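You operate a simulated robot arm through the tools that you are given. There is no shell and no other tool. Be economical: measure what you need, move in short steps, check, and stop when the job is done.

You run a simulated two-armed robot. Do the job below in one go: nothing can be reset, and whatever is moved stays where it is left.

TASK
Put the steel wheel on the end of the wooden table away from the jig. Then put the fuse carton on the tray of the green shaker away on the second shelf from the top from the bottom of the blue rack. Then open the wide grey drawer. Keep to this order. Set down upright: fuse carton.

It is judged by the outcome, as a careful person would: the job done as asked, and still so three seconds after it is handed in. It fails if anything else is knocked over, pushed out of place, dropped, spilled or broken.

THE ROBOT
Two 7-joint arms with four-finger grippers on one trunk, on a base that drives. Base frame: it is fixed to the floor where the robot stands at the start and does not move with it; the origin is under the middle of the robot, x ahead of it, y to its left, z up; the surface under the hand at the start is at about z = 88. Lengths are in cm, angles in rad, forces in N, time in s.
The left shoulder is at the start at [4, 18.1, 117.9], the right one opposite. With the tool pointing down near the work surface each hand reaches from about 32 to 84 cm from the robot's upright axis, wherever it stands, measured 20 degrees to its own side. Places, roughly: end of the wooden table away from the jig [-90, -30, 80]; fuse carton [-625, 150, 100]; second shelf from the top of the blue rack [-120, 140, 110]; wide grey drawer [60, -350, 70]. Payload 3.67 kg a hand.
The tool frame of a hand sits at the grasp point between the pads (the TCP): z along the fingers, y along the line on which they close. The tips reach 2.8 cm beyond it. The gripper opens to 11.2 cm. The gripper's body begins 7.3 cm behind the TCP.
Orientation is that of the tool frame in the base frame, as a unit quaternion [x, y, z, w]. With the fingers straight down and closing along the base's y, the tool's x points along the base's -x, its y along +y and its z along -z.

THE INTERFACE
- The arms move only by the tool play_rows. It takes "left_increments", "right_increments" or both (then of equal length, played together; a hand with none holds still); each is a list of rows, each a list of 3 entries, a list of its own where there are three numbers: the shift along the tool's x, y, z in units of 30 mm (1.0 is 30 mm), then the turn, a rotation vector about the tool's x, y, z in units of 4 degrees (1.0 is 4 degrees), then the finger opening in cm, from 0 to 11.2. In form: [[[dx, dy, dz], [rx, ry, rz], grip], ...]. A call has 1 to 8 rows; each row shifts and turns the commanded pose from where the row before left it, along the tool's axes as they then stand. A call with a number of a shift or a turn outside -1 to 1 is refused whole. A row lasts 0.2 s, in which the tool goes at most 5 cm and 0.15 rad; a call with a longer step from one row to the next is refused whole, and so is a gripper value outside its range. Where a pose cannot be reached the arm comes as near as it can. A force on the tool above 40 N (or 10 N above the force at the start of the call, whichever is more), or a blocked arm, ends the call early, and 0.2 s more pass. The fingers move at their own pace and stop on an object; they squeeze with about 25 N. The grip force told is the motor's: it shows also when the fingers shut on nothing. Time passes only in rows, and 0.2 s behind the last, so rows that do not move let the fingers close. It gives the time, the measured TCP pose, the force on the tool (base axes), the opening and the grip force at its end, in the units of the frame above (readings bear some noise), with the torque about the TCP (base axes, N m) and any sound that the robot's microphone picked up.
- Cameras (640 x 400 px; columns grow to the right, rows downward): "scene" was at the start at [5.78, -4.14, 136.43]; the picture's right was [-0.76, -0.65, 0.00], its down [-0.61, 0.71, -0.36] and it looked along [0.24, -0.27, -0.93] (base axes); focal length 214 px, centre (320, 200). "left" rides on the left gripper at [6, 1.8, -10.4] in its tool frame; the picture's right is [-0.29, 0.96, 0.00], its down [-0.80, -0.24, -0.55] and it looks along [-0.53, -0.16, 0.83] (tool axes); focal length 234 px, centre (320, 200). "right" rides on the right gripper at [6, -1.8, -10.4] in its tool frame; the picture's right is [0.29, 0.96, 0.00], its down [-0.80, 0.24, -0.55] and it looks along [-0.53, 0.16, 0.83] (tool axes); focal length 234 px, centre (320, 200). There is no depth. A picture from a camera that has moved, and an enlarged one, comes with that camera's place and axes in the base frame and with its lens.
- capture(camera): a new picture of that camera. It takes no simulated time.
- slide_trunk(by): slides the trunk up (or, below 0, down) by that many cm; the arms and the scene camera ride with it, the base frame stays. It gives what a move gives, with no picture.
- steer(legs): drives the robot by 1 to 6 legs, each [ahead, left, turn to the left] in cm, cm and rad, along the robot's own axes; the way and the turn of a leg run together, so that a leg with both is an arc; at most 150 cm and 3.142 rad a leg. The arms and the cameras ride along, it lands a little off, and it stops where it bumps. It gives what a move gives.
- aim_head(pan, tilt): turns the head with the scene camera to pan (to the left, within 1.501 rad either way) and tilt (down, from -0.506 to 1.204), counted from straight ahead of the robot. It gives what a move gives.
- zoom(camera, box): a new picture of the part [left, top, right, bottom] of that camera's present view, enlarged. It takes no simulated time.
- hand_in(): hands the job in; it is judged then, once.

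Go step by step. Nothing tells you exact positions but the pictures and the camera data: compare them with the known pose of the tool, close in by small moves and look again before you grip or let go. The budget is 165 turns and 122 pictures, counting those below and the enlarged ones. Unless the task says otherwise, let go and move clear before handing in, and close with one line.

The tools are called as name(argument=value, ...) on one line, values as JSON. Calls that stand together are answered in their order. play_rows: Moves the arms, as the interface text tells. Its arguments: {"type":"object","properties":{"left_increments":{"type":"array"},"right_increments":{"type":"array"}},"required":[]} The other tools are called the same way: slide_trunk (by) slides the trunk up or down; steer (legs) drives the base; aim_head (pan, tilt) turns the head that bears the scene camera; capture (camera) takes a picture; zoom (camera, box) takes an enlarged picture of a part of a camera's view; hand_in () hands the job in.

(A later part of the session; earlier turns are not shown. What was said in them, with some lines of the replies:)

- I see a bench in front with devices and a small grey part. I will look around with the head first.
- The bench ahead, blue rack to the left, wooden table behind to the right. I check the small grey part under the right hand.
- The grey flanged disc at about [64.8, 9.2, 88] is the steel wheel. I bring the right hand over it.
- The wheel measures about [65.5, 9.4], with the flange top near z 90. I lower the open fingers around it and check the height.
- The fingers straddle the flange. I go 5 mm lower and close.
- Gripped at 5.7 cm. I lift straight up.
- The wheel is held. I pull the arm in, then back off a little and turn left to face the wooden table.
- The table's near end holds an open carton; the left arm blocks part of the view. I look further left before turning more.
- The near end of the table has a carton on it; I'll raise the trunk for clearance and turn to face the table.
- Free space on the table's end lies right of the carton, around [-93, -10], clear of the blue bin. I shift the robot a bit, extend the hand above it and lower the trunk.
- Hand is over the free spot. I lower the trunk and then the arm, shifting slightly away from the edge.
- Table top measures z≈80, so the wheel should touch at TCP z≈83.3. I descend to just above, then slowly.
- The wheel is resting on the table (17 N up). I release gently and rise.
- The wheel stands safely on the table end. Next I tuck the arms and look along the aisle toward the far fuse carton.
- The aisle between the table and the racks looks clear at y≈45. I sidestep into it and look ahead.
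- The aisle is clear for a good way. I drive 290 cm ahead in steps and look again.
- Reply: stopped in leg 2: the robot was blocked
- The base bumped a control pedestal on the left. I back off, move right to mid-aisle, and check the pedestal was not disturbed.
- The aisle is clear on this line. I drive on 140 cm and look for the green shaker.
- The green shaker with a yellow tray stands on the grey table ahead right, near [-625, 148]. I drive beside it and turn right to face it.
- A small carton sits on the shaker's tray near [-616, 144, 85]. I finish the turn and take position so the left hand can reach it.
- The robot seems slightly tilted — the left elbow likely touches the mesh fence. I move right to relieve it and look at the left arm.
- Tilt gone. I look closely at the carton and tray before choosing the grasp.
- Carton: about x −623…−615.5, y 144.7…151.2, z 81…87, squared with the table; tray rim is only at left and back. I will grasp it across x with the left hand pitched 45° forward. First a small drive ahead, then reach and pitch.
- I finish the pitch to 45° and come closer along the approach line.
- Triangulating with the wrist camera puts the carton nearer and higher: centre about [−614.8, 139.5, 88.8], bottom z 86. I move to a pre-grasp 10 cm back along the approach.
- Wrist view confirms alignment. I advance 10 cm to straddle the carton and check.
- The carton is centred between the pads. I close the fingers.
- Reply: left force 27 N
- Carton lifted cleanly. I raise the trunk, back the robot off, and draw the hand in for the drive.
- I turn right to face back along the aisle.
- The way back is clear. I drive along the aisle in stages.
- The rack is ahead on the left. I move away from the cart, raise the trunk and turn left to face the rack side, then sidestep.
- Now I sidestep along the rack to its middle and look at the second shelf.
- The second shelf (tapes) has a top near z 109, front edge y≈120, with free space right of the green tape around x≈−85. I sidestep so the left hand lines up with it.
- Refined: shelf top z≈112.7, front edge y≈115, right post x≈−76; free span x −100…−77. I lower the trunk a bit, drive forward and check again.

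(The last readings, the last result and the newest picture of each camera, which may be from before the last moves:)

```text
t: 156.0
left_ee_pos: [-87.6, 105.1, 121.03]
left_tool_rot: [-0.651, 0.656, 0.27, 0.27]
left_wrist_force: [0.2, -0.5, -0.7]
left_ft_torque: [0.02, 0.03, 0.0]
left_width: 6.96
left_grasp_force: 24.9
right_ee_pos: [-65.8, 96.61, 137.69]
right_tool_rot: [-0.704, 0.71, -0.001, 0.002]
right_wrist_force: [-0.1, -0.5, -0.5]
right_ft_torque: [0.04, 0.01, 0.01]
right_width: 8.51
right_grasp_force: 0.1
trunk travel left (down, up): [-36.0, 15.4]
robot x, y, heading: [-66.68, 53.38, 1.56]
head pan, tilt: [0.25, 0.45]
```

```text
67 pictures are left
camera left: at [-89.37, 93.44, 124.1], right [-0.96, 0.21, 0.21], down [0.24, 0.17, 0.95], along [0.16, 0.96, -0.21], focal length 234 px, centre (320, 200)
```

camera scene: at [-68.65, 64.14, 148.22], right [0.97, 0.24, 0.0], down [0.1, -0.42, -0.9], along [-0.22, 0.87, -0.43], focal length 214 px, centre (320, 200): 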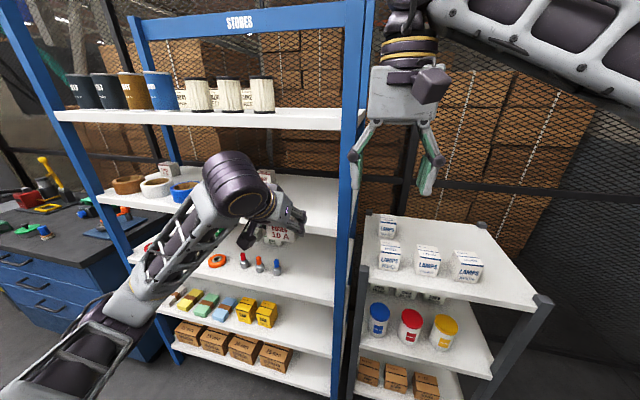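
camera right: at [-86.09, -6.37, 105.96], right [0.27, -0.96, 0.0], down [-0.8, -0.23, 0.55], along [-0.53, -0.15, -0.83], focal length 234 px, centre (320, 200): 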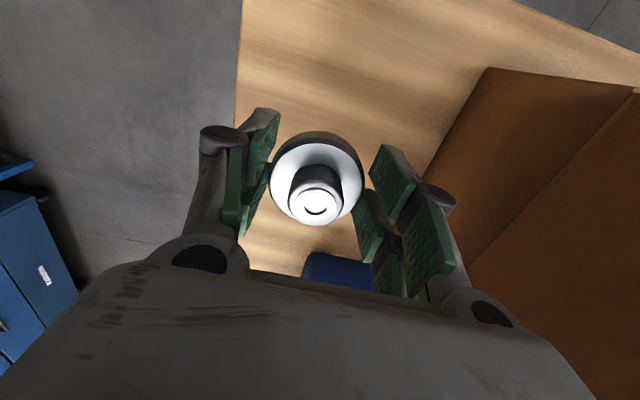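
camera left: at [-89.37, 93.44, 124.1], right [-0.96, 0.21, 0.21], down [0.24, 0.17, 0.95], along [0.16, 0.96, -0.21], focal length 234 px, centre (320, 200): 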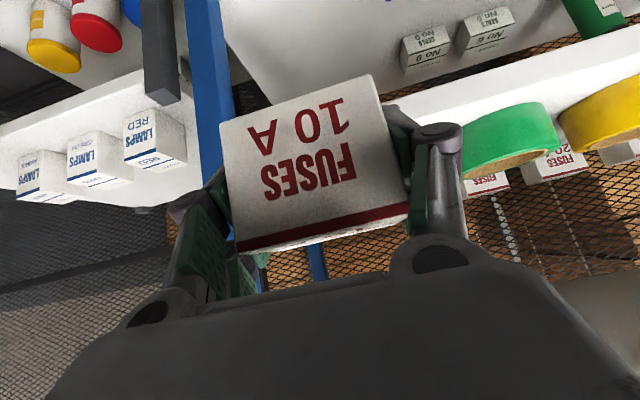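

The carton's bottom is about 5 cm above the shelf. I slide it in over the shelf to y≈125, x≈−89.5, a little lower.

play_rows(left_increments=[[[-0.573, 0.09, 0.775], [0, 0, 0], 5.5], [[-0.573, 0.09, 0.775], [0, 0, 0], 5.5], [[-0.573, 0.09, 0.775], [0, 0, 0], 5.5], [[-0.573, 0.09, 0.775], [0, 0, 0], 5.5], [[-0.573, 0.09, 0.775], [0, 0, 0], 5.5], [[-0.573, 0.09, 0.775], [0, 0, 0], 5.5], [[-0.573, 0.09, 0.775], [0, 0, 0], 5.5], [[0, 0, 0], [0, 0, 0], 5.5]])

zoom(camera="scene", box=[200, 130, 400, 255])

capture(camera="left")

```text
t: 157.8
left_ee_pos: [-89.23, 125.4, 117.85]
left_tool_rot: [-0.652, 0.656, 0.27, 0.27]
left_wrist_force: [-0.6, 0.1, -1.9]
left_ft_torque: [-0.02, 0.0, 0.01]
left_width: 6.98
left_grasp_force: 25.5
right_ee_pos: [-65.96, 96.83, 137.53]
right_tool_rot: [-0.704, 0.71, -0.003, 0.001]
right_wrist_force: [-0.1, 0.0, -0.1]
right_ft_torque: [-0.02, -0.02, 0.01]
right_width: 8.54
right_grasp_force: 0.0
trunk travel left (down, up): [-36.0, 15.4]
robot x, y, heading: [-66.27, 53.41, 1.561]
head pan, tilt: [0.25, 0.45]
```

```text
3.20 times, centred on (300, 192) of scene
camera zoom: at [-68.68, 64.27, 148.2], right [0.97, 0.24, 0.0], down [0.1, -0.42, -0.9], along [-0.22, 0.87, -0.44], focal length 686 px, centre (384, 224)
```

zoom: 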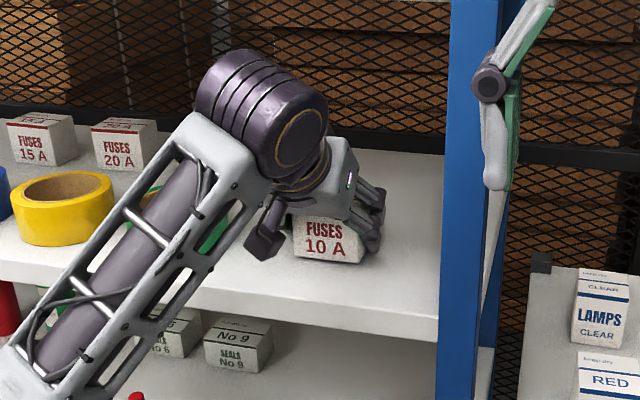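

```text
65 pictures are left
camera left: at [-90.97, 113.76, 120.97], right [-0.96, 0.21, 0.21], down [0.24, 0.17, 0.95], along [0.16, 0.96, -0.22], focal length 234 px, centre (320, 200)
```

left: 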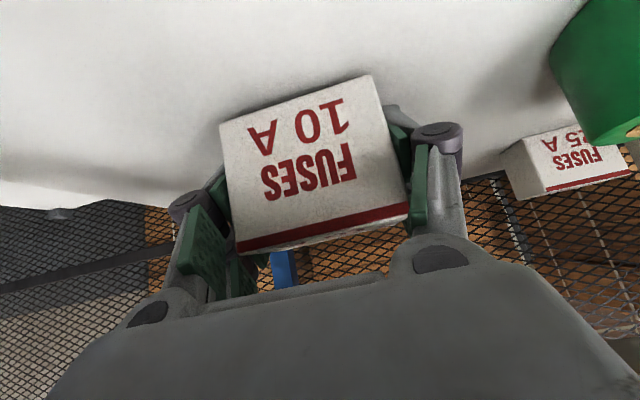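

Good position over the shelf. I lower in small steps until the carton touches.

play_rows(left_increments=[[[0.12, 0, 0.12], [0, 0, 0], 5.5], [[0.12, 0, 0.12], [0, 0, 0], 5.5], [[0.08, 0, 0.08], [0, 0, 0], 5.5], [[0.06, 0, 0.06], [0, 0, 0], 5.5], [[0, 0, 0], [0, 0, 0], 5.5]])

zoom(camera="scene", box=[260, 170, 340, 220])

```text
t: 158.8
left_ee_pos: [-89.29, 125.22, 117.4]
left_tool_rot: [-0.649, 0.652, 0.276, 0.278]
left_wrist_force: [2.3, -2.4, 8.3]
left_ft_torque: [-0.32, 0.22, 0.13]
left_width: 6.97
left_grasp_force: 25.0
right_ee_pos: [-65.85, 96.67, 137.58]
right_tool_rot: [-0.704, 0.71, -0.002, 0.001]
right_wrist_force: [0.0, -0.5, 0.1]
right_ft_torque: [0.01, -0.02, -0.02]
right_width: 8.47
right_grasp_force: 0.1
trunk travel left (down, up): [-36.0, 15.4]
robot x, y, heading: [-66.77, 53.44, 1.56]
head pan, tilt: [0.25, 0.45]
stopped in row 4 (left hand): the force on the tool passed its limit at 44 N (the readings are from after the stop); the commanded pose is now the measured one
```

```text
8.00 times, centred on (300, 195) of scene
camera zoom: at [-68.64, 64.25, 148.19], right [0.97, 0.24, 0.0], down [0.1, -0.42, -0.9], along [-0.21, 0.87, -0.43], focal length 1716 px, centre (480, 240)
```

zoom: 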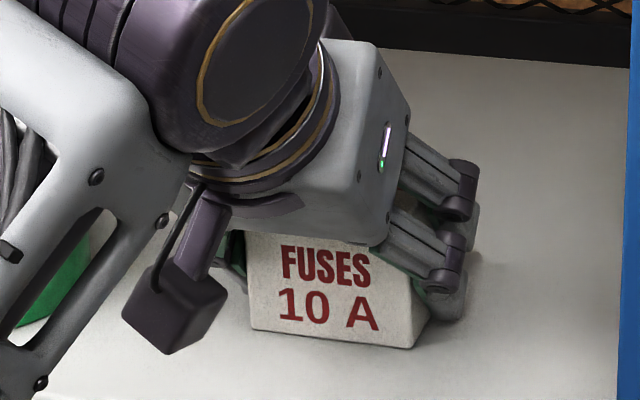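

The carton/fingertips are on the shelf. I open the fingers gently.

play_rows(left_increments=[[[0, 0, 0], [0, 0, 0], 6.8], [[0, 0, 0], [0, 0, 0], 7.2], [[0, 0, 0], [0, 0, 0], 8], [[0, 0, 0], [0, 0, 0], 9.2], [[0, 0, 0], [0, 0, 0], 9.2]])

capture(camera="left")

zoom(camera="scene", box=[260, 170, 340, 220])

```text
t: 159.9
left_ee_pos: [-89.43, 125.26, 117.31]
left_tool_rot: [-0.651, 0.652, 0.275, 0.276]
left_wrist_force: [-0.9, 0.3, -0.3]
left_ft_torque: [0.02, 0.0, -0.01]
left_width: 9.17
left_grasp_force: 0.1
right_ee_pos: [-65.81, 96.66, 137.67]
right_tool_rot: [-0.704, 0.71, -0.003, 0.0]
right_wrist_force: [0.3, -0.6, 0.8]
right_ft_torque: [0.03, -0.01, -0.03]
right_width: 8.52
right_grasp_force: 0.0
trunk travel left (down, up): [-36.0, 15.4]
robot x, y, heading: [-66.79, 52.95, 1.561]
head pan, tilt: [0.25, 0.45]
```

```text
63 pictures are left
camera left: at [-91.15, 113.63, 120.14], right [-0.96, 0.21, 0.21], down [0.24, 0.16, 0.96], along [0.16, 0.97, -0.2], focal length 234 px, centre (320, 200)
```

left: 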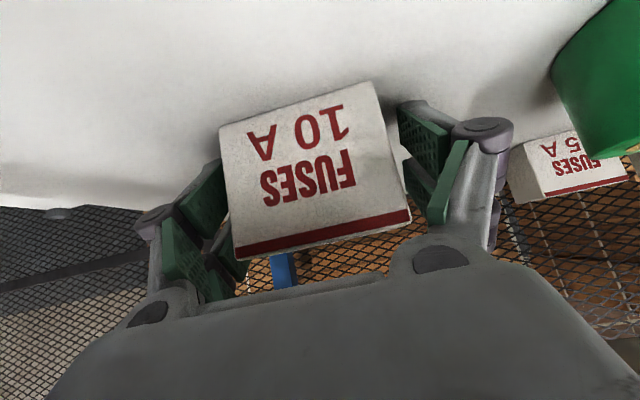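

```text
8.00 times, centred on (300, 195) of scene
camera zoom: at [-68.65, 64.31, 148.2], right [0.97, 0.24, 0.0], down [0.1, -0.42, -0.9], along [-0.21, 0.87, -0.44], focal length 1716 px, centre (480, 240)
```

zoom: 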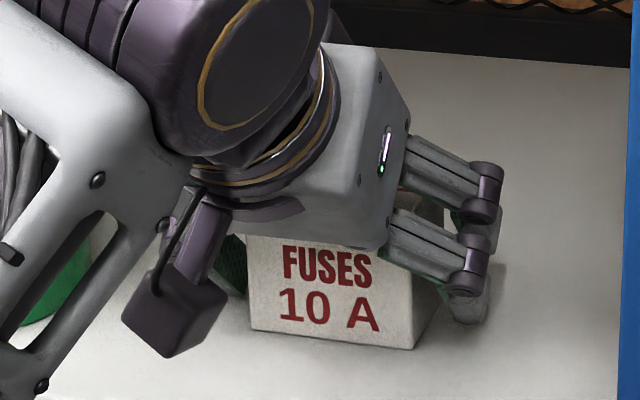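

Released and the carton stands. I back the hand out along its axis.

play_rows(left_increments=[[[0, 0, -0.4], [0, 0, 0], 9.2], [[0, 0, -0.8], [0, 0, 0], 9.2], [[0, 0, -0.9], [0, 0, 0], 9.2], [[0.2, 0, -0.9], [0, 0, 0], 9.2], [[0.5, 0, -0.7], [0, 0, 0], 9.2], [[0.5, 0, -0.7], [0, 0, 0], 9.2], [[0.5, 0, -0.7], [0, 0, 0], 9.2]])

zoom(camera="scene", box=[200, 130, 400, 255])

```text
t: 161.6
left_ee_pos: [-89.18, 110.83, 124.54]
left_tool_rot: [-0.651, 0.651, 0.276, 0.277]
left_wrist_force: [0.1, 0.3, 0.3]
left_ft_torque: [0.02, -0.01, 0.0]
left_width: 9.18
left_grasp_force: 0.1
right_ee_pos: [-65.89, 96.7, 137.51]
right_tool_rot: [-0.704, 0.71, -0.002, 0.003]
right_wrist_force: [-1.0, -0.4, 0.5]
right_ft_torque: [0.04, -0.01, 0.0]
right_width: 8.5
right_grasp_force: 0.0
trunk travel left (down, up): [-36.0, 15.4]
robot x, y, heading: [-66.39, 53.19, 1.561]
head pan, tilt: [0.25, 0.45]
```

```text
3.20 times, centred on (300, 192) of scene
camera zoom: at [-68.72, 64.21, 148.21], right [0.97, 0.24, 0.0], down [0.1, -0.42, -0.9], along [-0.21, 0.87, -0.43], focal length 686 px, centre (384, 224)
```

zoom: 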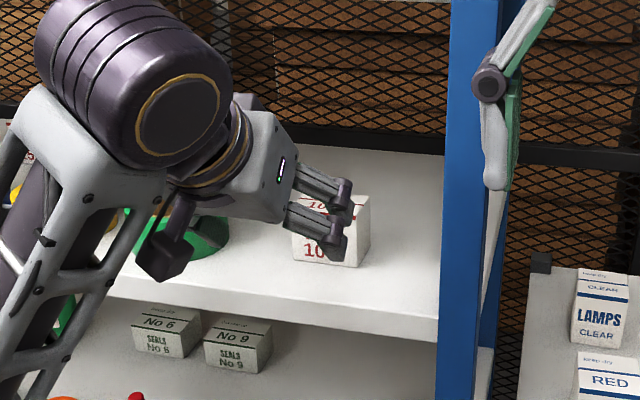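

The fuse carton stands upright on the second shelf. Now I back off, raise the trunk, shift to the open aisle and turn to face +x.

steer(legs=[[-15, 0, 0]])

slide_trunk(by=10)

capture(camera="scene")

steer(legs=[[0, -38, 0], [0, 0, -1.56]])

aim_head(pan=-1.1, tilt=0.4)

capture(camera="scene")

```text
t: 162.9
left_ee_pos: [-89.49, 96.51, 124.29]
left_tool_rot: [-0.65, 0.652, 0.274, 0.276]
left_wrist_force: [-0.3, 0.8, 0.7]
left_ft_torque: [0.02, -0.04, 0.01]
left_width: 9.2
left_grasp_force: 0.0
right_ee_pos: [-65.95, 82.27, 137.48]
right_tool_rot: [-0.704, 0.71, -0.002, 0.001]
right_wrist_force: [-0.8, 0.6, -0.6]
right_ft_torque: [-0.01, 0.01, -0.02]
right_width: 8.52
right_grasp_force: 0.1
trunk travel left (down, up): [-36.0, 15.4]
robot x, y, heading: [-66.54, 38.8, 1.56]
head pan, tilt: [0.25, 0.45]
```

```text
t: 164.3
left_ee_pos: [-89.25, 96.1, 134.52]
left_tool_rot: [-0.649, 0.652, 0.275, 0.277]
left_wrist_force: [0.4, 0.8, -0.3]
left_ft_torque: [0.03, 0.01, 0.01]
left_width: 9.18
left_grasp_force: 0.1
right_ee_pos: [-66.01, 82.02, 147.65]
right_tool_rot: [-0.703, 0.711, -0.002, 0.001]
right_wrist_force: [0.3, -0.5, -0.1]
right_ft_torque: [0.04, 0.0, -0.02]
right_width: 8.51
right_grasp_force: 0.0
trunk travel left (down, up): [-46.0, 5.4]
robot x, y, heading: [-66.6, 38.56, 1.569]
head pan, tilt: [0.25, 0.45]
```

```text
60 pictures are left
camera scene: at [-68.78, 49.58, 158.34], right [0.97, 0.24, 0.0], down [0.1, -0.42, -0.9], along [-0.22, 0.87, -0.44], focal length 214 px, centre (320, 200)
```

scene: 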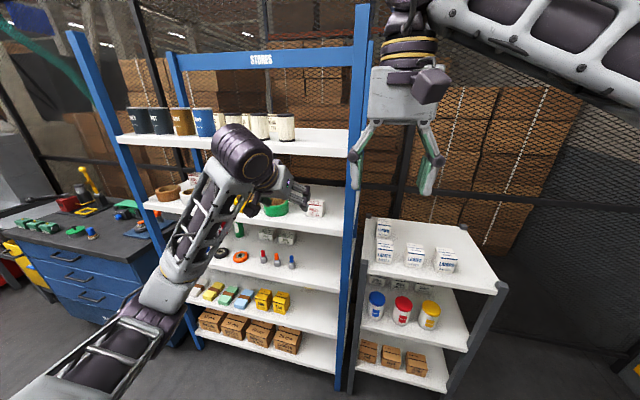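

```text
t: 170.9
left_ee_pos: [28.24, 61.36, 134.52]
left_tool_rot: [-0.001, 0.921, 0.0, 0.389]
left_wrist_force: [-0.1, -0.7, -0.1]
left_ft_torque: [0.01, 0.0, -0.01]
left_width: 9.2
left_grasp_force: 0.0
right_ee_pos: [14.29, 37.74, 147.58]
right_tool_rot: [0.002, 1.0, -0.003, -0.001]
right_wrist_force: [0.0, -0.9, -0.4]
right_ft_torque: [0.01, 0.03, 0.02]
right_width: 8.51
right_grasp_force: 0.1
trunk travel left (down, up): [-46.0, 5.4]
robot x, y, heading: [-29.29, 38.43, -0.003]
head pan, tilt: [0.25, 0.45]
```

```text
t: 172.4
left_ee_pos: [28.32, 61.24, 134.57]
left_tool_rot: [-0.002, 0.921, 0.0, 0.39]
left_wrist_force: [0.0, -0.6, 0.1]
left_ft_torque: [0.03, -0.02, -0.04]
left_width: 9.21
left_grasp_force: 0.0
right_ee_pos: [14.3, 37.84, 147.64]
right_tool_rot: [0.001, 1.0, -0.002, 0.0]
right_wrist_force: [0.8, 0.0, 0.4]
right_ft_torque: [0.01, 0.01, 0.01]
right_width: 8.51
right_grasp_force: 0.0
trunk travel left (down, up): [-46.0, 5.4]
robot x, y, heading: [-28.9, 38.04, 0.001]
head pan, tilt: [-1.1, 0.4]
```

```text
59 pictures are left
camera scene: at [-22.85, 30.08, 158.79], right [-0.89, -0.45, 0.0], down [-0.18, 0.35, -0.92], along [0.42, -0.82, -0.39], focal length 214 px, centre (320, 200)
```

scene: 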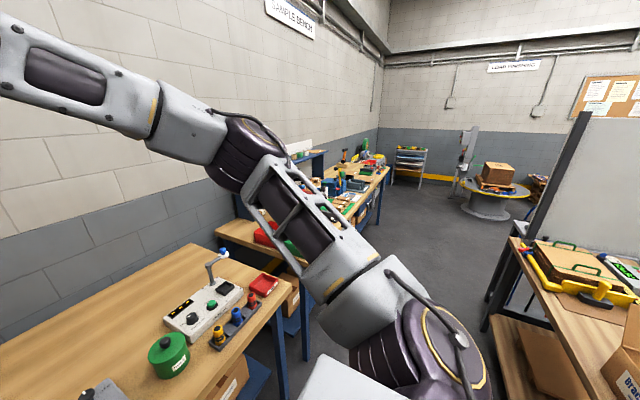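

The aisle between the bench and the table is clear. Facing +x, I slide to the right along it.

steer(legs=[[-6, 0, 0], [0, -130, 0]])

capture(camera="scene")

```text
t: 179.7
left_ee_pos: [22.95, -67.21, 134.54]
left_tool_rot: [-0.011, 0.921, 0.004, 0.39]
left_wrist_force: [1.1, -0.1, -0.2]
left_ft_torque: [0.03, 0.04, -0.01]
left_width: 9.16
left_grasp_force: 0.1
right_ee_pos: [9.54, -91.18, 147.66]
right_tool_rot: [-0.011, 1.0, -0.002, -0.001]
right_wrist_force: [0.4, 0.0, 0.8]
right_ft_torque: [-0.05, 0.01, 0.0]
right_width: 8.51
right_grasp_force: 0.1
trunk travel left (down, up): [-46.0, 5.4]
robot x, y, heading: [-33.81, -91.75, 0.024]
head pan, tilt: [-1.1, 0.4]
```

```text
58 pictures are left
camera scene: at [-27.42, -99.75, 158.79], right [-0.88, -0.47, 0.0], down [-0.18, 0.34, -0.92], along [0.44, -0.81, -0.39], focal length 214 px, centre (320, 200)
```

scene: 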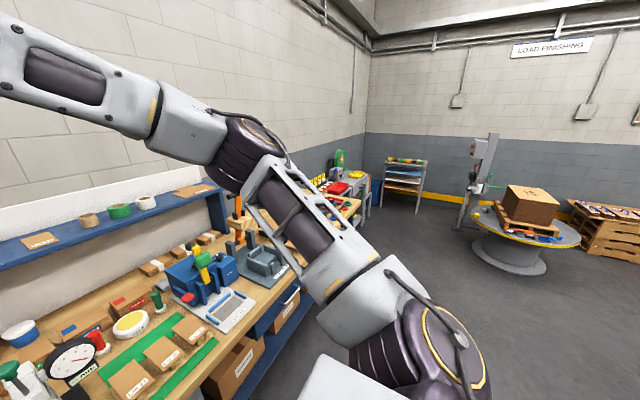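

steer(legs=[[-5, -130, -0.03]])

aim_head(pan=-0.7, tilt=0.5)

capture(camera="scene")

```text
t: 186.5
left_ee_pos: [18.85, -200.88, 134.52]
left_tool_rot: [0.01, 0.921, -0.005, 0.389]
left_wrist_force: [0.6, -0.6, 0.4]
left_ft_torque: [0.01, -0.02, -0.01]
left_width: 9.18
left_grasp_force: 0.1
right_ee_pos: [4.2, -223.93, 147.6]
right_tool_rot: [0.015, 1.0, -0.003, -0.001]
right_wrist_force: [0.6, 0.1, 0.6]
right_ft_torque: [-0.02, 0.02, -0.01]
right_width: 8.51
right_grasp_force: 0.1
trunk travel left (down, up): [-46.0, 5.4]
robot x, y, heading: [-39.24, -222.03, -0.02]
head pan, tilt: [-1.1, 0.4]
```

```text
t: 187.3
left_ee_pos: [18.76, -200.87, 134.48]
left_tool_rot: [0.009, 0.921, -0.004, 0.39]
left_wrist_force: [-0.1, -0.8, -0.3]
left_ft_torque: [0.04, -0.03, 0.03]
left_width: 9.2
left_grasp_force: 0.1
right_ee_pos: [4.35, -223.97, 147.74]
right_tool_rot: [0.014, 1.0, -0.003, 0.0]
right_wrist_force: [0.1, -0.4, -0.8]
right_ft_torque: [0.0, -0.03, 0.01]
right_width: 8.5
right_grasp_force: 0.1
trunk travel left (down, up): [-46.0, 5.4]
robot x, y, heading: [-39.51, -222.13, -0.029]
head pan, tilt: [-0.7, 0.499]
```

```text
57 pictures are left
camera scene: at [-30.25, -228.46, 157.88], right [-0.66, -0.75, 0.0], down [-0.36, 0.32, -0.88], along [0.66, -0.58, -0.48], focal length 214 px, centre (320, 200)
```

scene: 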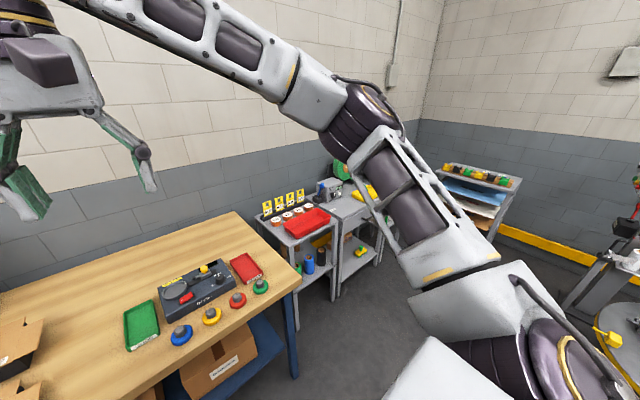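

Grey carts stand ahead right near x≈60, y≈−290…−350. I continue past the bench end and look directly.

steer(legs=[[0, -70, 0.025], [15, -40, 0]])

aim_head(pan=0, tilt=0.6)

capture(camera="scene")

```text
t: 193.5
left_ee_pos: [32.32, -308.25, 134.56]
left_tool_rot: [-0.01, 0.921, 0.003, 0.39]
left_wrist_force: [-0.3, -0.8, 0.1]
left_ft_torque: [-0.03, 0.04, -0.03]
left_width: 9.17
left_grasp_force: 0.1
right_ee_pos: [18.54, -332.05, 147.66]
right_tool_rot: [-0.007, 1.0, -0.003, -0.001]
right_wrist_force: [-0.3, 0.5, 0.2]
right_ft_torque: [-0.02, -0.03, 0.04]
right_width: 8.47
right_grasp_force: 0.1
trunk travel left (down, up): [-46.0, 5.4]
robot x, y, heading: [-24.89, -332.4, 0.017]
head pan, tilt: [-0.7, 0.499]
```

```text
t: 194.6
left_ee_pos: [32.14, -308.27, 134.55]
left_tool_rot: [-0.01, 0.921, 0.003, 0.39]
left_wrist_force: [-1.0, -0.6, 0.3]
left_ft_torque: [0.01, -0.02, 0.0]
left_width: 9.2
left_grasp_force: 0.1
right_ee_pos: [18.57, -332.01, 147.59]
right_tool_rot: [-0.008, 1.0, -0.003, -0.001]
right_wrist_force: [-0.5, -0.5, 0.1]
right_ft_torque: [0.0, 0.01, 0.0]
right_width: 8.52
right_grasp_force: 0.1
trunk travel left (down, up): [-46.0, 5.4]
robot x, y, heading: [-25.18, -332.71, 0.018]
head pan, tilt: [0.0, 0.6]
```

```text
56 pictures are left
camera scene: at [-13.92, -332.16, 156.97], right [0.01, -1.0, 0.0], down [-0.56, -0.01, -0.83], along [0.82, 0.01, -0.56], focal length 214 px, centre (320, 200)
```

scene: 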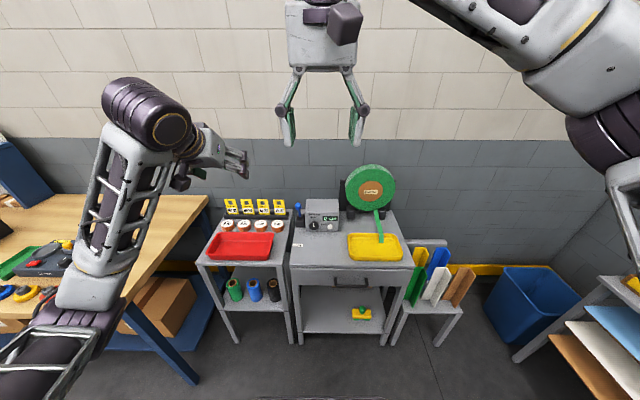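

The wide grey drawer with a bar handle is below the grey cart's top. I zoom in.

zoom(camera="scene", box=[270, 230, 430, 330])

aim_head(pan=-0.9, tilt=0.8)

capture(camera="scene")

```text
4.00 times, centred on (350, 280) of scene
camera zoom: at [-13.92, -332.16, 156.97], right [0.01, -1.0, 0.0], down [-0.56, -0.01, -0.83], along [0.82, 0.01, -0.56], focal length 858 px, centre (200, -120)
```

zoom: 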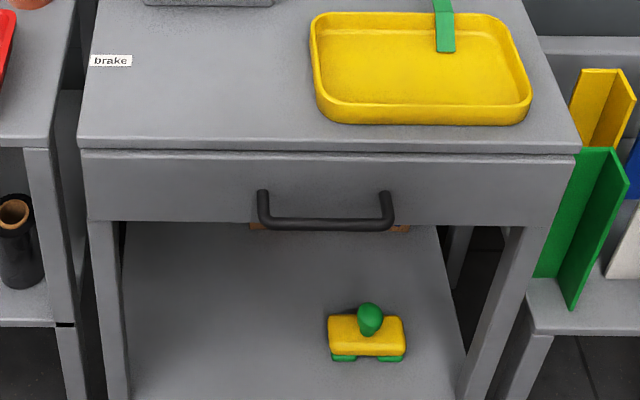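

```text
t: 195.8
left_ee_pos: [32.17, -308.5, 134.48]
left_tool_rot: [-0.01, 0.921, 0.003, 0.388]
left_wrist_force: [-0.2, 0.2, 1.2]
left_ft_torque: [-0.01, 0.01, 0.01]
left_width: 9.18
left_grasp_force: 0.1
right_ee_pos: [18.66, -332.1, 147.68]
right_tool_rot: [-0.008, 1.0, -0.003, 0.0]
right_wrist_force: [0.1, 0.1, 0.9]
right_ft_torque: [0.02, -0.02, 0.0]
right_width: 8.52
right_grasp_force: 0.0
trunk travel left (down, up): [-46.0, 5.4]
robot x, y, heading: [-24.83, -332.73, 0.014]
head pan, tilt: [-0.901, 0.799]
```

```text
54 pictures are left
camera scene: at [-17.62, -338.58, 155.28], right [-0.77, -0.63, 0.0], down [-0.45, 0.55, -0.7], along [0.44, -0.54, -0.72], focal length 214 px, centre (320, 200)
```

scene: 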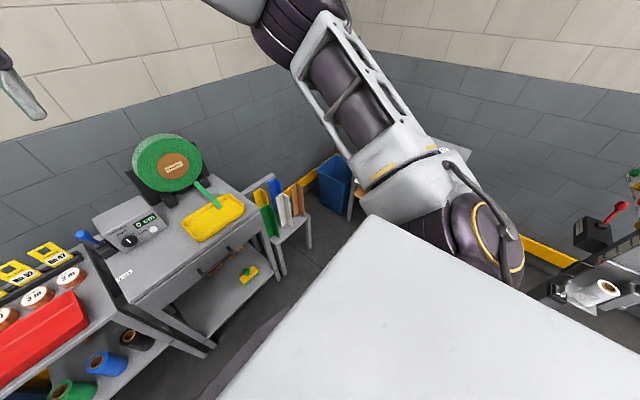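

I need depth: I back up slightly, lower the trunk and view the handle from lower.

steer(legs=[[-8, -22, -0.016]])

slide_trunk(by=-38)

aim_head(pan=0, tilt=0.6)

capture(camera="scene")

zoom(camera="scene", box=[240, 160, 400, 260])

```text
t: 197.5
left_ee_pos: [24.9, -330.18, 134.4]
left_tool_rot: [-0.004, 0.921, 0.0, 0.389]
left_wrist_force: [0.1, 0.3, 0.3]
left_ft_torque: [-0.04, -0.02, 0.03]
left_width: 9.15
left_grasp_force: 0.1
right_ee_pos: [10.75, -353.76, 147.63]
right_tool_rot: [-0.001, 1.0, -0.003, -0.001]
right_wrist_force: [0.2, -0.2, -0.4]
right_ft_torque: [0.0, 0.02, 0.0]
right_width: 8.5
right_grasp_force: 0.1
trunk travel left (down, up): [-46.0, 5.4]
robot x, y, heading: [-32.75, -353.7, -0.0]
head pan, tilt: [-0.901, 0.799]
```

```text
t: 201.1
left_ee_pos: [24.74, -330.46, 96.47]
left_tool_rot: [-0.002, 0.921, 0.0, 0.389]
left_wrist_force: [1.1, -0.4, 0.5]
left_ft_torque: [0.02, -0.04, -0.03]
left_width: 9.19
left_grasp_force: 0.0
right_ee_pos: [10.77, -354.05, 109.54]
right_tool_rot: [0.0, 1.0, -0.002, -0.001]
right_wrist_force: [0.3, 0.1, -0.4]
right_ft_torque: [0.0, -0.01, 0.04]
right_width: 8.5
right_grasp_force: 0.1
trunk travel left (down, up): [-8.0, 43.4]
robot x, y, heading: [-33.03, -353.56, 0.002]
head pan, tilt: [-0.901, 0.799]
```

```text
t: 202.3
left_ee_pos: [24.65, -330.44, 96.48]
left_tool_rot: [-0.003, 0.921, 0.001, 0.389]
left_wrist_force: [0.4, 0.5, 1.6]
left_ft_torque: [-0.01, -0.03, -0.01]
left_width: 9.19
left_grasp_force: 0.1
right_ee_pos: [10.63, -354.03, 109.55]
right_tool_rot: [0.0, 1.0, -0.002, -0.002]
right_wrist_force: [-0.1, -0.2, 0.7]
right_ft_torque: [0.02, 0.02, -0.06]
right_width: 8.51
right_grasp_force: 0.1
trunk travel left (down, up): [-8.0, 43.4]
robot x, y, heading: [-32.93, -353.86, -0.003]
head pan, tilt: [0.0, 0.6]
```

```text
53 pictures are left
camera scene: at [-21.76, -353.55, 118.83], right [0.0, -1.0, 0.0], down [-0.57, 0.0, -0.82], along [0.82, 0.0, -0.57], focal length 214 px, centre (320, 200)
```

scene: 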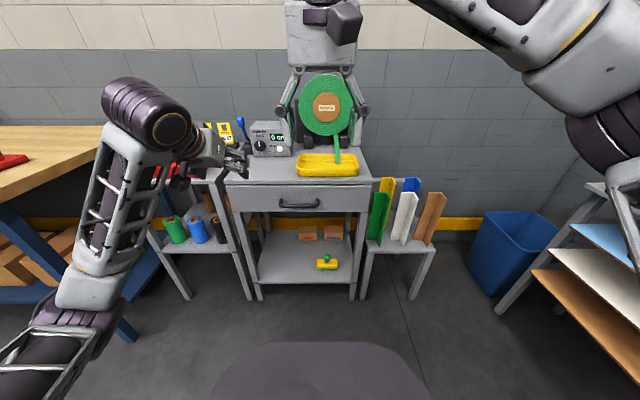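

```text
4.00 times, centred on (320, 210) of scene
camera zoom: at [-21.76, -353.55, 118.83], right [0.0, -1.0, 0.0], down [-0.57, 0.0, -0.82], along [0.82, 0.0, -0.57], focal length 858 px, centre (320, 160)
```

zoom: 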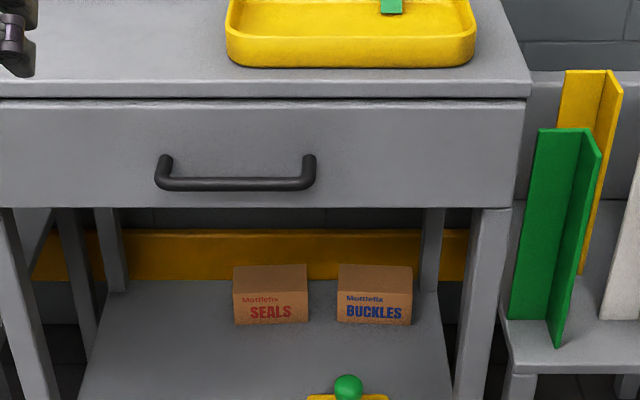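

Handle bar is at about [44.2, −345.6, 70], face at x≈47.5. I will take it with the left hand held horizontal, fingers above and below the bar. First pitch to horizontal while descending and centring.

play_rows(left_increments=[[[0.73, -0.63, 0.4], [0, -1, 0], 9.2], [[0.73, -0.63, 0.4], [0, -1, 0], 9.2], [[0.73, -0.63, 0.4], [0, -1, 0], 9.2], [[0.73, -0.63, 0.4], [0, -1, 0], 9.2], [[0.73, -0.63, 0.4], [0, -1, 0], 9.2], [[0.73, -0.63, 0.4], [0, -1, 0], 9.2], [[0.73, -0.63, 0.4], [0, -1, 0], 9.2], [[0.73, -0.63, 0.4], [0, -1, 0], 9.2]])

play_rows(left_increments=[[[0.5, 0, 0], [0, -1, 0], 9.2], [[0.5, 0, 0], [0, -1, 0], 9.2], [[0, 0, 0], [0, -1, 0], 9.2], [[0, 0, 0], [0, 0, 1], 9.2], [[0, 0, 0], [0, 0, 1], 9.2], [[0, 0, 0], [0, 0, 1], 9.2], [[0, 0, 0], [0, 0, 1], 9.2], [[0, 0, 0], [0, 0, 1], 9.2]])

capture(camera="scene")

```text
t: 204.1
left_ee_pos: [23.99, -345.63, 76.61]
left_tool_rot: [-0.003, 0.777, 0.001, 0.629]
left_wrist_force: [0.1, 0.4, 0.3]
left_ft_torque: [-0.02, 0.04, 0.02]
left_width: 9.21
left_grasp_force: 0.0
right_ee_pos: [10.72, -354.07, 109.61]
right_tool_rot: [0.0, 1.0, -0.003, -0.001]
right_wrist_force: [0.6, 0.2, -0.2]
right_ft_torque: [0.05, -0.02, 0.02]
right_width: 8.49
right_grasp_force: 0.1
trunk travel left (down, up): [-8.0, 43.4]
robot x, y, heading: [-32.77, -353.32, -0.001]
head pan, tilt: [0.0, 0.6]
```

```text
t: 205.9
left_ee_pos: [23.68, -345.55, 73.73]
left_tool_rot: [0.121, 0.698, 0.125, 0.695]
left_wrist_force: [-0.6, -0.1, 0.2]
left_ft_torque: [0.02, 0.01, -0.01]
left_width: 9.2
left_grasp_force: 0.1
right_ee_pos: [10.87, -353.94, 109.53]
right_tool_rot: [-0.001, 1.0, -0.003, -0.001]
right_wrist_force: [-0.1, 0.3, -0.4]
right_ft_torque: [-0.02, 0.0, -0.01]
right_width: 8.51
right_grasp_force: 0.0
trunk travel left (down, up): [-8.0, 43.4]
robot x, y, heading: [-32.39, -353.9, 0.004]
head pan, tilt: [0.0, 0.6]
```

```text
51 pictures are left
camera scene: at [-21.76, -353.54, 118.83], right [0.0, -1.0, 0.0], down [-0.57, 0.0, -0.82], along [0.82, 0.0, -0.57], focal length 214 px, centre (320, 200)
```

scene: 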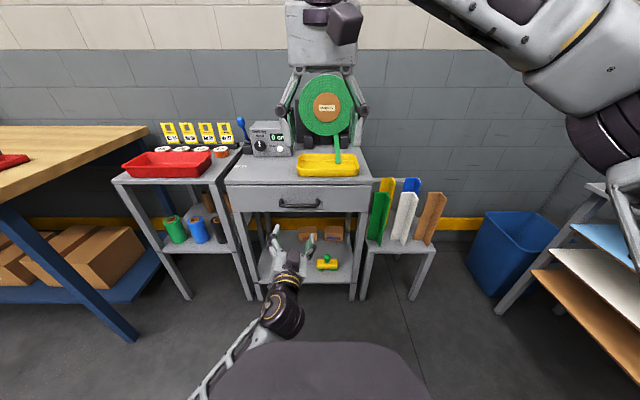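

Tracking well. I roll the hand the rest of the way so the fingers close vertically.

play_rows(left_increments=[[[0, 0, 0], [0, 0, 1], 9.2], [[0, 0, 0], [0, 0, 1], 9.2], [[0, 0, 0], [0, 0, 1], 9.2], [[0, 0, 0], [0, 0, 1], 9.2], [[0, 0, 0], [0, 0, 1], 9.2], [[0, 0, 0], [0, 0, 1], 9.2], [[0, 0, 0], [0, 0, 1], 9.2], [[0, 0, 0], [0, 0, 1], 9.2]])

play_rows(left_increments=[[[0, 0, 0], [0, 0, 1], 9.2], [[0, 0, 0], [0, 0, 1], 9.2], [[0, 0, 0], [0, 0, 1], 9.2], [[0, 0, 0], [0, 0, 1], 9.2], [[0, 0, 0], [0, 0, 1], 9.2], [[0, 0, 0], [0, 0, 1], 9.2], [[0, 0, 0], [0, 0, 1], 9.2], [[0, 0, 0], [0, 0, 1], 9.2]])

play_rows(left_increments=[[[0, 0, 0], [0, 0, 1], 9.2], [[0, 0, 0], [0, 0, 0.5], 9.2], [[0, -0.5, 0], [0, 0, 0], 9.2], [[0, -0.6, 0], [0, 0, 0], 9.2], [[0, 0, 0], [0, 0, 0], 9.2]])

capture(camera="scene")

capture(camera="left")

```text
t: 207.7
left_ee_pos: [23.67, -345.53, 73.65]
left_tool_rot: [0.308, 0.637, 0.312, 0.634]
left_wrist_force: [0.1, 0.0, 0.2]
left_ft_torque: [-0.03, -0.01, -0.02]
left_width: 9.21
left_grasp_force: 0.1
right_ee_pos: [10.82, -353.89, 109.5]
right_tool_rot: [0.0, 1.0, -0.003, 0.0]
right_wrist_force: [0.2, 0.0, -0.4]
right_ft_torque: [0.03, 0.01, -0.01]
right_width: 8.5
right_grasp_force: 0.0
trunk travel left (down, up): [-8.0, 43.4]
robot x, y, heading: [-32.7, -353.75, 0.003]
head pan, tilt: [0.0, 0.6]
```

```text
t: 209.5
left_ee_pos: [23.86, -345.51, 73.69]
left_tool_rot: [0.472, 0.529, 0.474, 0.523]
left_wrist_force: [0.2, 0.1, 0.0]
left_ft_torque: [-0.01, 0.01, 0.0]
left_width: 9.17
left_grasp_force: 0.1
right_ee_pos: [10.72, -353.94, 109.5]
right_tool_rot: [0.001, 1.0, -0.003, -0.001]
right_wrist_force: [-0.3, 0.3, 0.1]
right_ft_torque: [0.01, -0.01, -0.03]
right_width: 8.52
right_grasp_force: 0.0
trunk travel left (down, up): [-8.0, 43.4]
robot x, y, heading: [-32.62, -353.64, -0.001]
head pan, tilt: [0.0, 0.6]
```

```text
t: 210.7
left_ee_pos: [23.84, -345.44, 70.38]
left_tool_rot: [0.499, 0.502, 0.5, 0.498]
left_wrist_force: [0.0, 0.9, 0.7]
left_ft_torque: [-0.01, 0.03, 0.0]
left_width: 9.19
left_grasp_force: 0.0
right_ee_pos: [10.7, -353.9, 109.68]
right_tool_rot: [-0.001, 1.0, -0.002, 0.0]
right_wrist_force: [-0.3, -0.6, 0.3]
right_ft_torque: [0.01, -0.01, 0.02]
right_width: 8.51
right_grasp_force: 0.0
trunk travel left (down, up): [-8.0, 43.4]
robot x, y, heading: [-32.6, -353.57, 0.001]
head pan, tilt: [0.0, 0.6]
```

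```text
50 pictures are left
camera scene: at [-21.77, -353.54, 118.83], right [0.0, -1.0, 0.0], down [-0.57, 0.0, -0.82], along [0.82, 0.0, -0.57], focal length 214 px, centre (320, 200)
```

scene: 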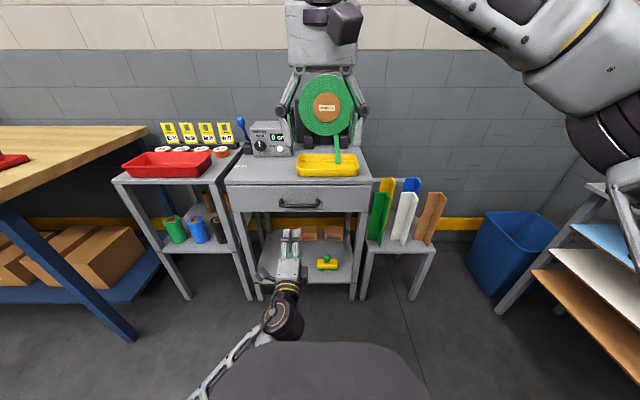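

```text
49 pictures are left
camera left: at [13.43, -339.52, 72.19], right [0.0, -0.29, 0.96], down [-0.55, -0.8, -0.24], along [0.84, -0.53, -0.16], focal length 234 px, centre (320, 200)
```

left: 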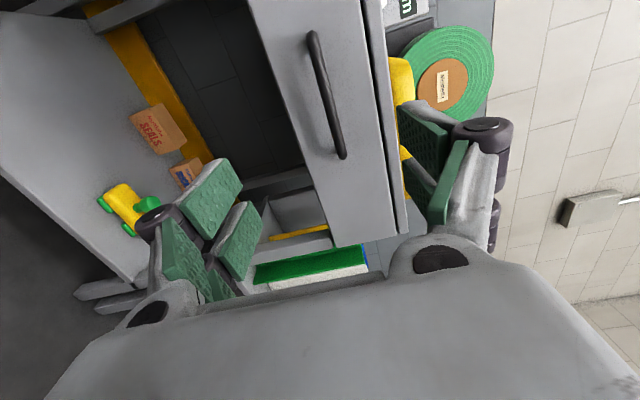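

The hand is horizontal at the handle's height. I advance toward the bar.

play_rows(left_increments=[[[0, 0.1, 0.9], [0, 0, 0], 9.2], [[0, 0.05, 0.9], [0, 0, 0], 9.2], [[0, 0, 0.9], [0, 0, 0], 9.2], [[0, 0, 0.9], [0, 0, 0], 9.2], [[0, 0, 0.8], [0, 0, 0], 9.2], [[0, 0, 0], [0, 0, 0], 9.2]])

capture(camera="left")

zoom(camera="scene", box=[240, 160, 400, 260])

```text
t: 212.1
left_ee_pos: [36.8, -345.49, 71.18]
left_tool_rot: [0.499, 0.503, 0.5, 0.498]
left_wrist_force: [0.4, -0.1, 0.1]
left_ft_torque: [-0.01, 0.04, -0.02]
left_width: 9.21
left_grasp_force: 0.1
right_ee_pos: [10.76, -353.94, 109.58]
right_tool_rot: [-0.001, 1.0, -0.003, 0.0]
right_wrist_force: [-0.2, -0.4, -0.2]
right_ft_torque: [0.03, 0.01, 0.0]
right_width: 8.52
right_grasp_force: 0.1
trunk travel left (down, up): [-8.0, 43.4]
robot x, y, heading: [-32.94, -353.44, -0.002]
head pan, tilt: [0.0, 0.6]
```

```text
48 pictures are left
camera left: at [26.39, -339.52, 72.9], right [0.0, -0.29, 0.96], down [-0.55, -0.8, -0.24], along [0.84, -0.53, -0.16], focal length 234 px, centre (320, 200)
```

left: 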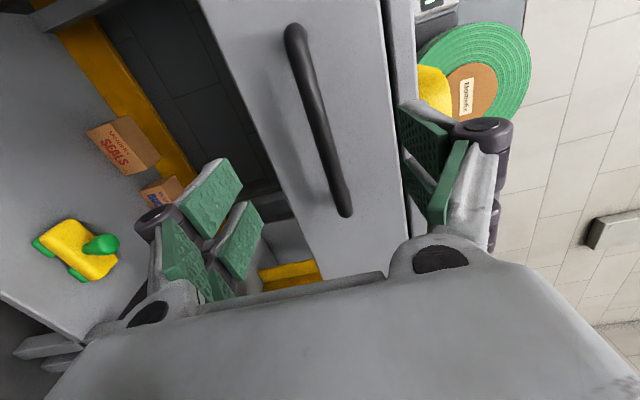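

```text
4.00 times, centred on (320, 210) of scene
camera zoom: at [-21.78, -353.54, 118.84], right [0.0, -1.0, 0.0], down [-0.56, 0.0, -0.83], along [0.83, 0.0, -0.56], focal length 858 px, centre (320, 160)
```

zoom: 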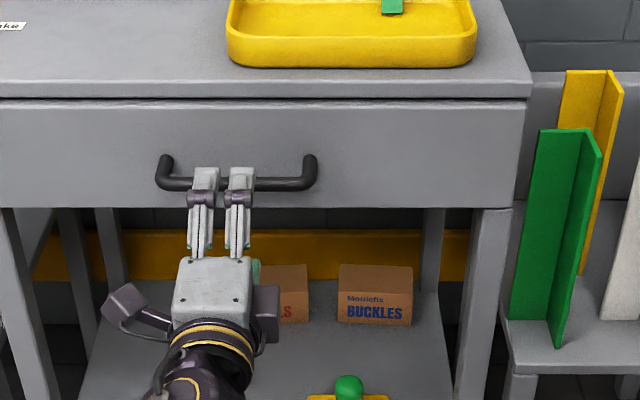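

The bar (z≈71.5) lies between the open fingers. I advance the last 6 cm and check.

play_rows(left_increments=[[[0, 0.1, 0.8], [0, 0, 0], 9.2], [[0, 0, 0.7], [0, 0, 0], 9.2], [[0, 0, 0.5], [0, 0, 0], 9.2], [[0, 0, 0.1], [0, 0, 0], 9.2], [[0, 0, 0], [0, 0, 0], 9.2]])

capture(camera="left")

```text
t: 213.3
left_ee_pos: [43.28, -345.29, 71.21]
left_tool_rot: [0.5, 0.503, 0.499, 0.498]
left_wrist_force: [-0.2, 0.0, 0.0]
left_ft_torque: [0.01, 0.0, -0.04]
left_width: 9.17
left_grasp_force: 0.1
right_ee_pos: [10.67, -353.87, 109.51]
right_tool_rot: [0.0, 1.0, -0.003, -0.001]
right_wrist_force: [-0.5, -0.4, -0.5]
right_ft_torque: [-0.02, -0.01, 0.0]
right_width: 8.51
right_grasp_force: 0.0
trunk travel left (down, up): [-8.0, 43.4]
robot x, y, heading: [-32.91, -353.61, 0.003]
head pan, tilt: [0.0, 0.6]
```

```text
46 pictures are left
camera left: at [32.9, -339.41, 73.02], right [0.0, -0.29, 0.96], down [-0.55, -0.8, -0.24], along [0.84, -0.53, -0.16], focal length 234 px, centre (320, 200)
```

left: 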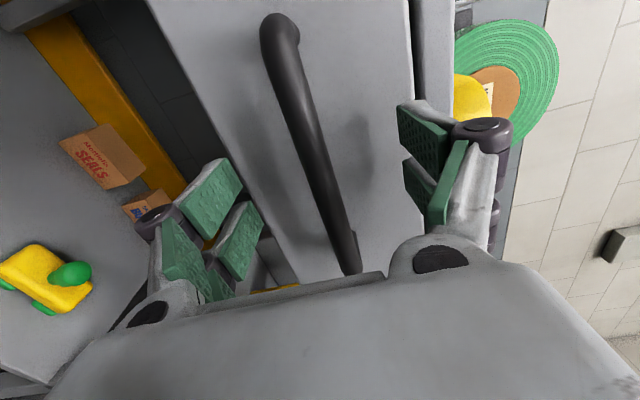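

Bar is between the pads. I close on it.

play_rows(left_increments=[[[0, 0, 0], [0, 0, 0], 5], [[0, 0, 0], [0, 0, 0], 2], [[0, 0, 0], [0, 0, 0], 0.5], [[0, 0, 0], [0, 0, 0], 0.5], [[0, 0, 0], [0, 0, 0], 0.5]])

capture(camera="left")

```text
t: 214.5
left_ee_pos: [43.27, -345.43, 71.38]
left_tool_rot: [0.498, 0.502, 0.502, 0.498]
left_wrist_force: [1.1, -0.2, 9.6]
left_ft_torque: [0.29, -0.04, -0.21]
left_width: 1.29
left_grasp_force: 44.8
right_ee_pos: [10.7, -354.0, 109.62]
right_tool_rot: [0.0, 1.0, -0.003, 0.0]
right_wrist_force: [-0.3, -0.1, -0.6]
right_ft_torque: [0.01, -0.02, 0.01]
right_width: 8.51
right_grasp_force: 0.0
trunk travel left (down, up): [-8.0, 43.4]
robot x, y, heading: [-32.35, -353.46, -0.003]
head pan, tilt: [0.0, 0.6]
```

```text
45 pictures are left
camera left: at [32.84, -339.42, 73.24], right [0.0, -0.29, 0.96], down [-0.55, -0.8, -0.24], along [0.84, -0.53, -0.16], focal length 234 px, centre (320, 200)
```

left: 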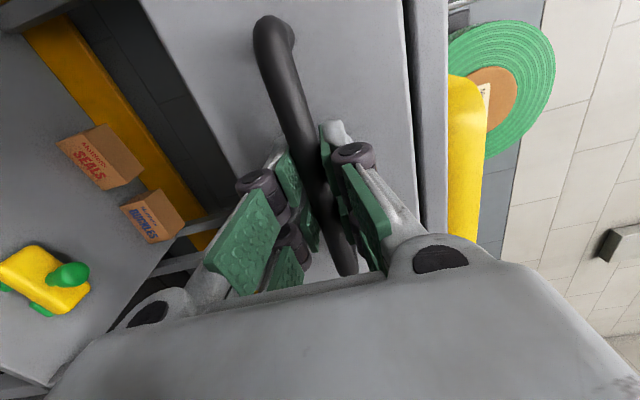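

Firm grip on the bar. I pull straight back.

play_rows(left_increments=[[[0, 0, -0.2], [0, 0, 0], 0.5], [[0, 0, -0.3], [0, 0, 0], 0.5], [[0, 0, -0.4], [0, 0, 0], 0.5], [[0, 0, -0.5], [0, 0, 0], 0.5], [[0, 0, -0.5], [0, 0, 0], 0.5], [[0, 0, -0.5], [0, 0, 0], 0.5], [[0, 0, -0.5], [0, 0, 0], 0.5], [[0, 0, 0], [0, 0, 0], 0.5]])

capture(camera="scene")

```text
t: 216.3
left_ee_pos: [34.43, -345.33, 71.52]
left_tool_rot: [0.498, 0.502, 0.501, 0.499]
left_wrist_force: [0.9, 11.0, 23.8]
left_ft_torque: [0.37, 0.01, -1.0]
left_width: 1.25
left_grasp_force: 45.1
right_ee_pos: [10.65, -353.9, 109.6]
right_tool_rot: [-0.001, 1.0, -0.003, 0.001]
right_wrist_force: [-0.1, -0.2, -0.3]
right_ft_torque: [0.0, -0.01, 0.01]
right_width: 8.51
right_grasp_force: 0.0
trunk travel left (down, up): [-8.0, 43.4]
robot x, y, heading: [-32.62, -353.9, -0.0]
head pan, tilt: [0.0, 0.6]
```

```text
44 pictures are left
camera scene: at [-21.99, -353.46, 118.86], right [0.0, -1.0, 0.0], down [-0.56, 0.0, -0.83], along [0.83, 0.0, -0.56], focal length 214 px, centre (320, 200)
```

scene: 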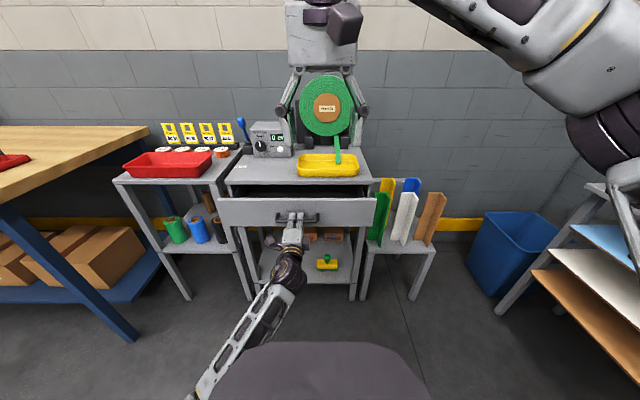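

The drawer is sliding open. I continue pulling, easing the sideways strain slightly.

play_rows(left_increments=[[[0.04, 0.08, -0.3], [0, 0, 0], 0.5], [[0.02, 0.04, -0.5], [0, 0, 0], 0.5], [[0, 0, -0.5], [0, 0, 0], 0.5], [[0, 0, -0.5], [0, 0, 0], 0.5], [[0, 0, -0.5], [0, 0, 0], 0.5], [[0, 0, -0.5], [0, 0, 0], 0.5], [[0, 0, -0.5], [0, 0, 0], 0.5], [[0, 0, 0], [0, 0, 0], 0.5]])

capture(camera="scene")

```text
t: 217.7
left_ee_pos: [27.37, -345.27, 71.5]
left_tool_rot: [0.5, 0.5, 0.501, 0.499]
left_wrist_force: [0.2, -18.0, -12.4]
left_ft_torque: [-0.73, 0.08, 1.32]
left_width: 1.28
left_grasp_force: 45.7
right_ee_pos: [10.63, -354.25, 109.64]
right_tool_rot: [0.002, 1.0, -0.003, -0.001]
right_wrist_force: [-0.4, 0.0, 0.5]
right_ft_torque: [-0.03, -0.05, -0.04]
right_width: 8.48
right_grasp_force: 0.1
trunk travel left (down, up): [-8.0, 43.4]
robot x, y, heading: [-33.03, -353.7, -0.006]
head pan, tilt: [0.0, 0.6]
stopped in row 6 (left hand): the force on the tool passed its limit at 49 N (the readings are from after the stop); the commanded pose is now the measured one
```

```text
43 pictures are left
camera scene: at [-21.78, -353.71, 118.83], right [0.0, -1.0, 0.0], down [-0.57, 0.0, -0.82], along [0.82, 0.0, -0.57], focal length 214 px, centre (320, 200)
```

scene: 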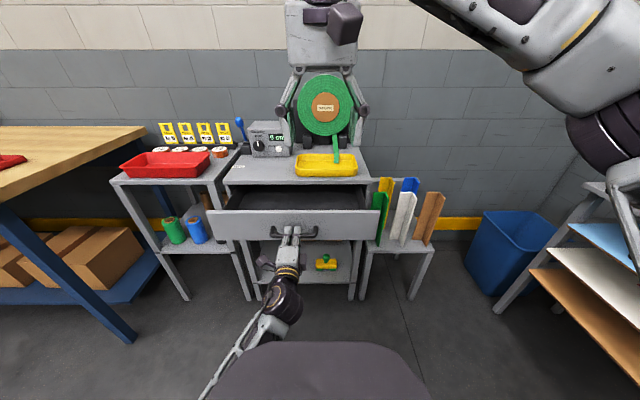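

The drawer is out about 16 cm; the pull was stopped by force. I test gently whether it's the end stop.

play_rows(left_increments=[[[-0.05, 0, -0.1], [0, 0, 0], 0.5], [[0, 0, -0.2], [0, 0, 0], 0.5], [[0, 0, -0.3], [0, 0, 0], 0.5], [[0, 0, -0.3], [0, 0, 0], 0.5], [[0, 0, 0], [0, 0, 0], 0.5]])

```text
t: 218.2
left_ee_pos: [27.4, -345.36, 71.43]
left_tool_rot: [0.5, 0.5, 0.501, 0.498]
left_wrist_force: [-0.5, -12.7, -12.9]
left_ft_torque: [-1.03, 0.16, 0.98]
left_width: 1.26
left_grasp_force: 44.8
right_ee_pos: [10.81, -354.36, 109.46]
right_tool_rot: [0.003, 1.0, -0.002, -0.002]
right_wrist_force: [-0.3, -0.5, 0.4]
right_ft_torque: [0.01, -0.03, 0.0]
right_width: 8.54
right_grasp_force: 0.1
trunk travel left (down, up): [-8.0, 43.4]
robot x, y, heading: [-32.42, -353.65, -0.007]
head pan, tilt: [0.0, 0.6]
stopped in row 2 (left hand): the force on the tool passed its limit at 46 N (the readings are from after the stop); the commanded pose is now the measured one
```

It sits on its end stop, so the drawer is fully open. I let go and back the robot away.

play_rows(left_increments=[[[0, 0, 0], [0, 0, 0], 2], [[0, 0, 0], [0, 0, 0], 5], [[0, 0, 0], [0, 0, 0], 8], [[0, 0, 0], [0, 0, 0], 9], [[0, 0, 0], [0, 0, 0], 9]])

steer(legs=[[-18, 0, 0]])

capture(camera="scene")

```text
t: 219.4
left_ee_pos: [27.28, -345.19, 71.81]
left_tool_rot: [0.499, 0.498, 0.505, 0.498]
left_wrist_force: [0.0, 0.4, 0.3]
left_ft_torque: [-0.01, 0.01, 0.02]
left_width: 9.02
left_grasp_force: 0.0
right_ee_pos: [10.66, -354.38, 109.59]
right_tool_rot: [0.002, 1.0, -0.003, -0.001]
right_wrist_force: [0.6, 0.4, -0.1]
right_ft_torque: [0.03, 0.0, -0.01]
right_width: 8.51
right_grasp_force: 0.1
trunk travel left (down, up): [-8.0, 43.4]
robot x, y, heading: [-32.71, -353.59, -0.001]
head pan, tilt: [0.0, 0.6]
```

```text
t: 221.0
left_ee_pos: [8.82, -345.17, 71.8]
left_tool_rot: [0.5, 0.498, 0.504, 0.498]
left_wrist_force: [0.1, -0.1, 0.5]
left_ft_torque: [-0.01, 0.0, -0.01]
left_width: 9.0
left_grasp_force: 0.0
right_ee_pos: [-7.77, -354.23, 109.63]
right_tool_rot: [0.004, 1.0, -0.002, 0.0]
right_wrist_force: [-0.7, -0.2, 0.8]
right_ft_torque: [0.0, -0.06, -0.02]
right_width: 8.51
right_grasp_force: 0.0
trunk travel left (down, up): [-8.0, 43.4]
robot x, y, heading: [-51.13, -353.79, -0.005]
head pan, tilt: [0.0, 0.6]
```

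```text
42 pictures are left
camera scene: at [-40.32, -353.61, 118.85], right [-0.01, -1.0, 0.0], down [-0.56, 0.0, -0.83], along [0.83, -0.01, -0.56], focal length 214 px, centre (320, 200)
```

scene: 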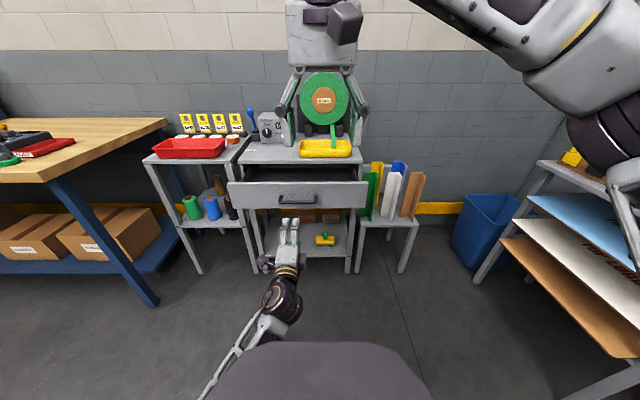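

The drawer stands open and the hand is clear, with nothing around it disturbed. I hand in.

hand_in()

```text
The job is handed in.
```

I did the job in the order asked and handed it in. The steel wheel is on the table's far end, the fuse carton stands upright on the blue rack's second shelf from the top, and the wide grey drawer is pulled out about 16 cm to its stop. On the way the robot bumped a control pedestal and leaned briefly on the mesh fence. I saw no damage to the pedestal, but I didn't look at the fence again.
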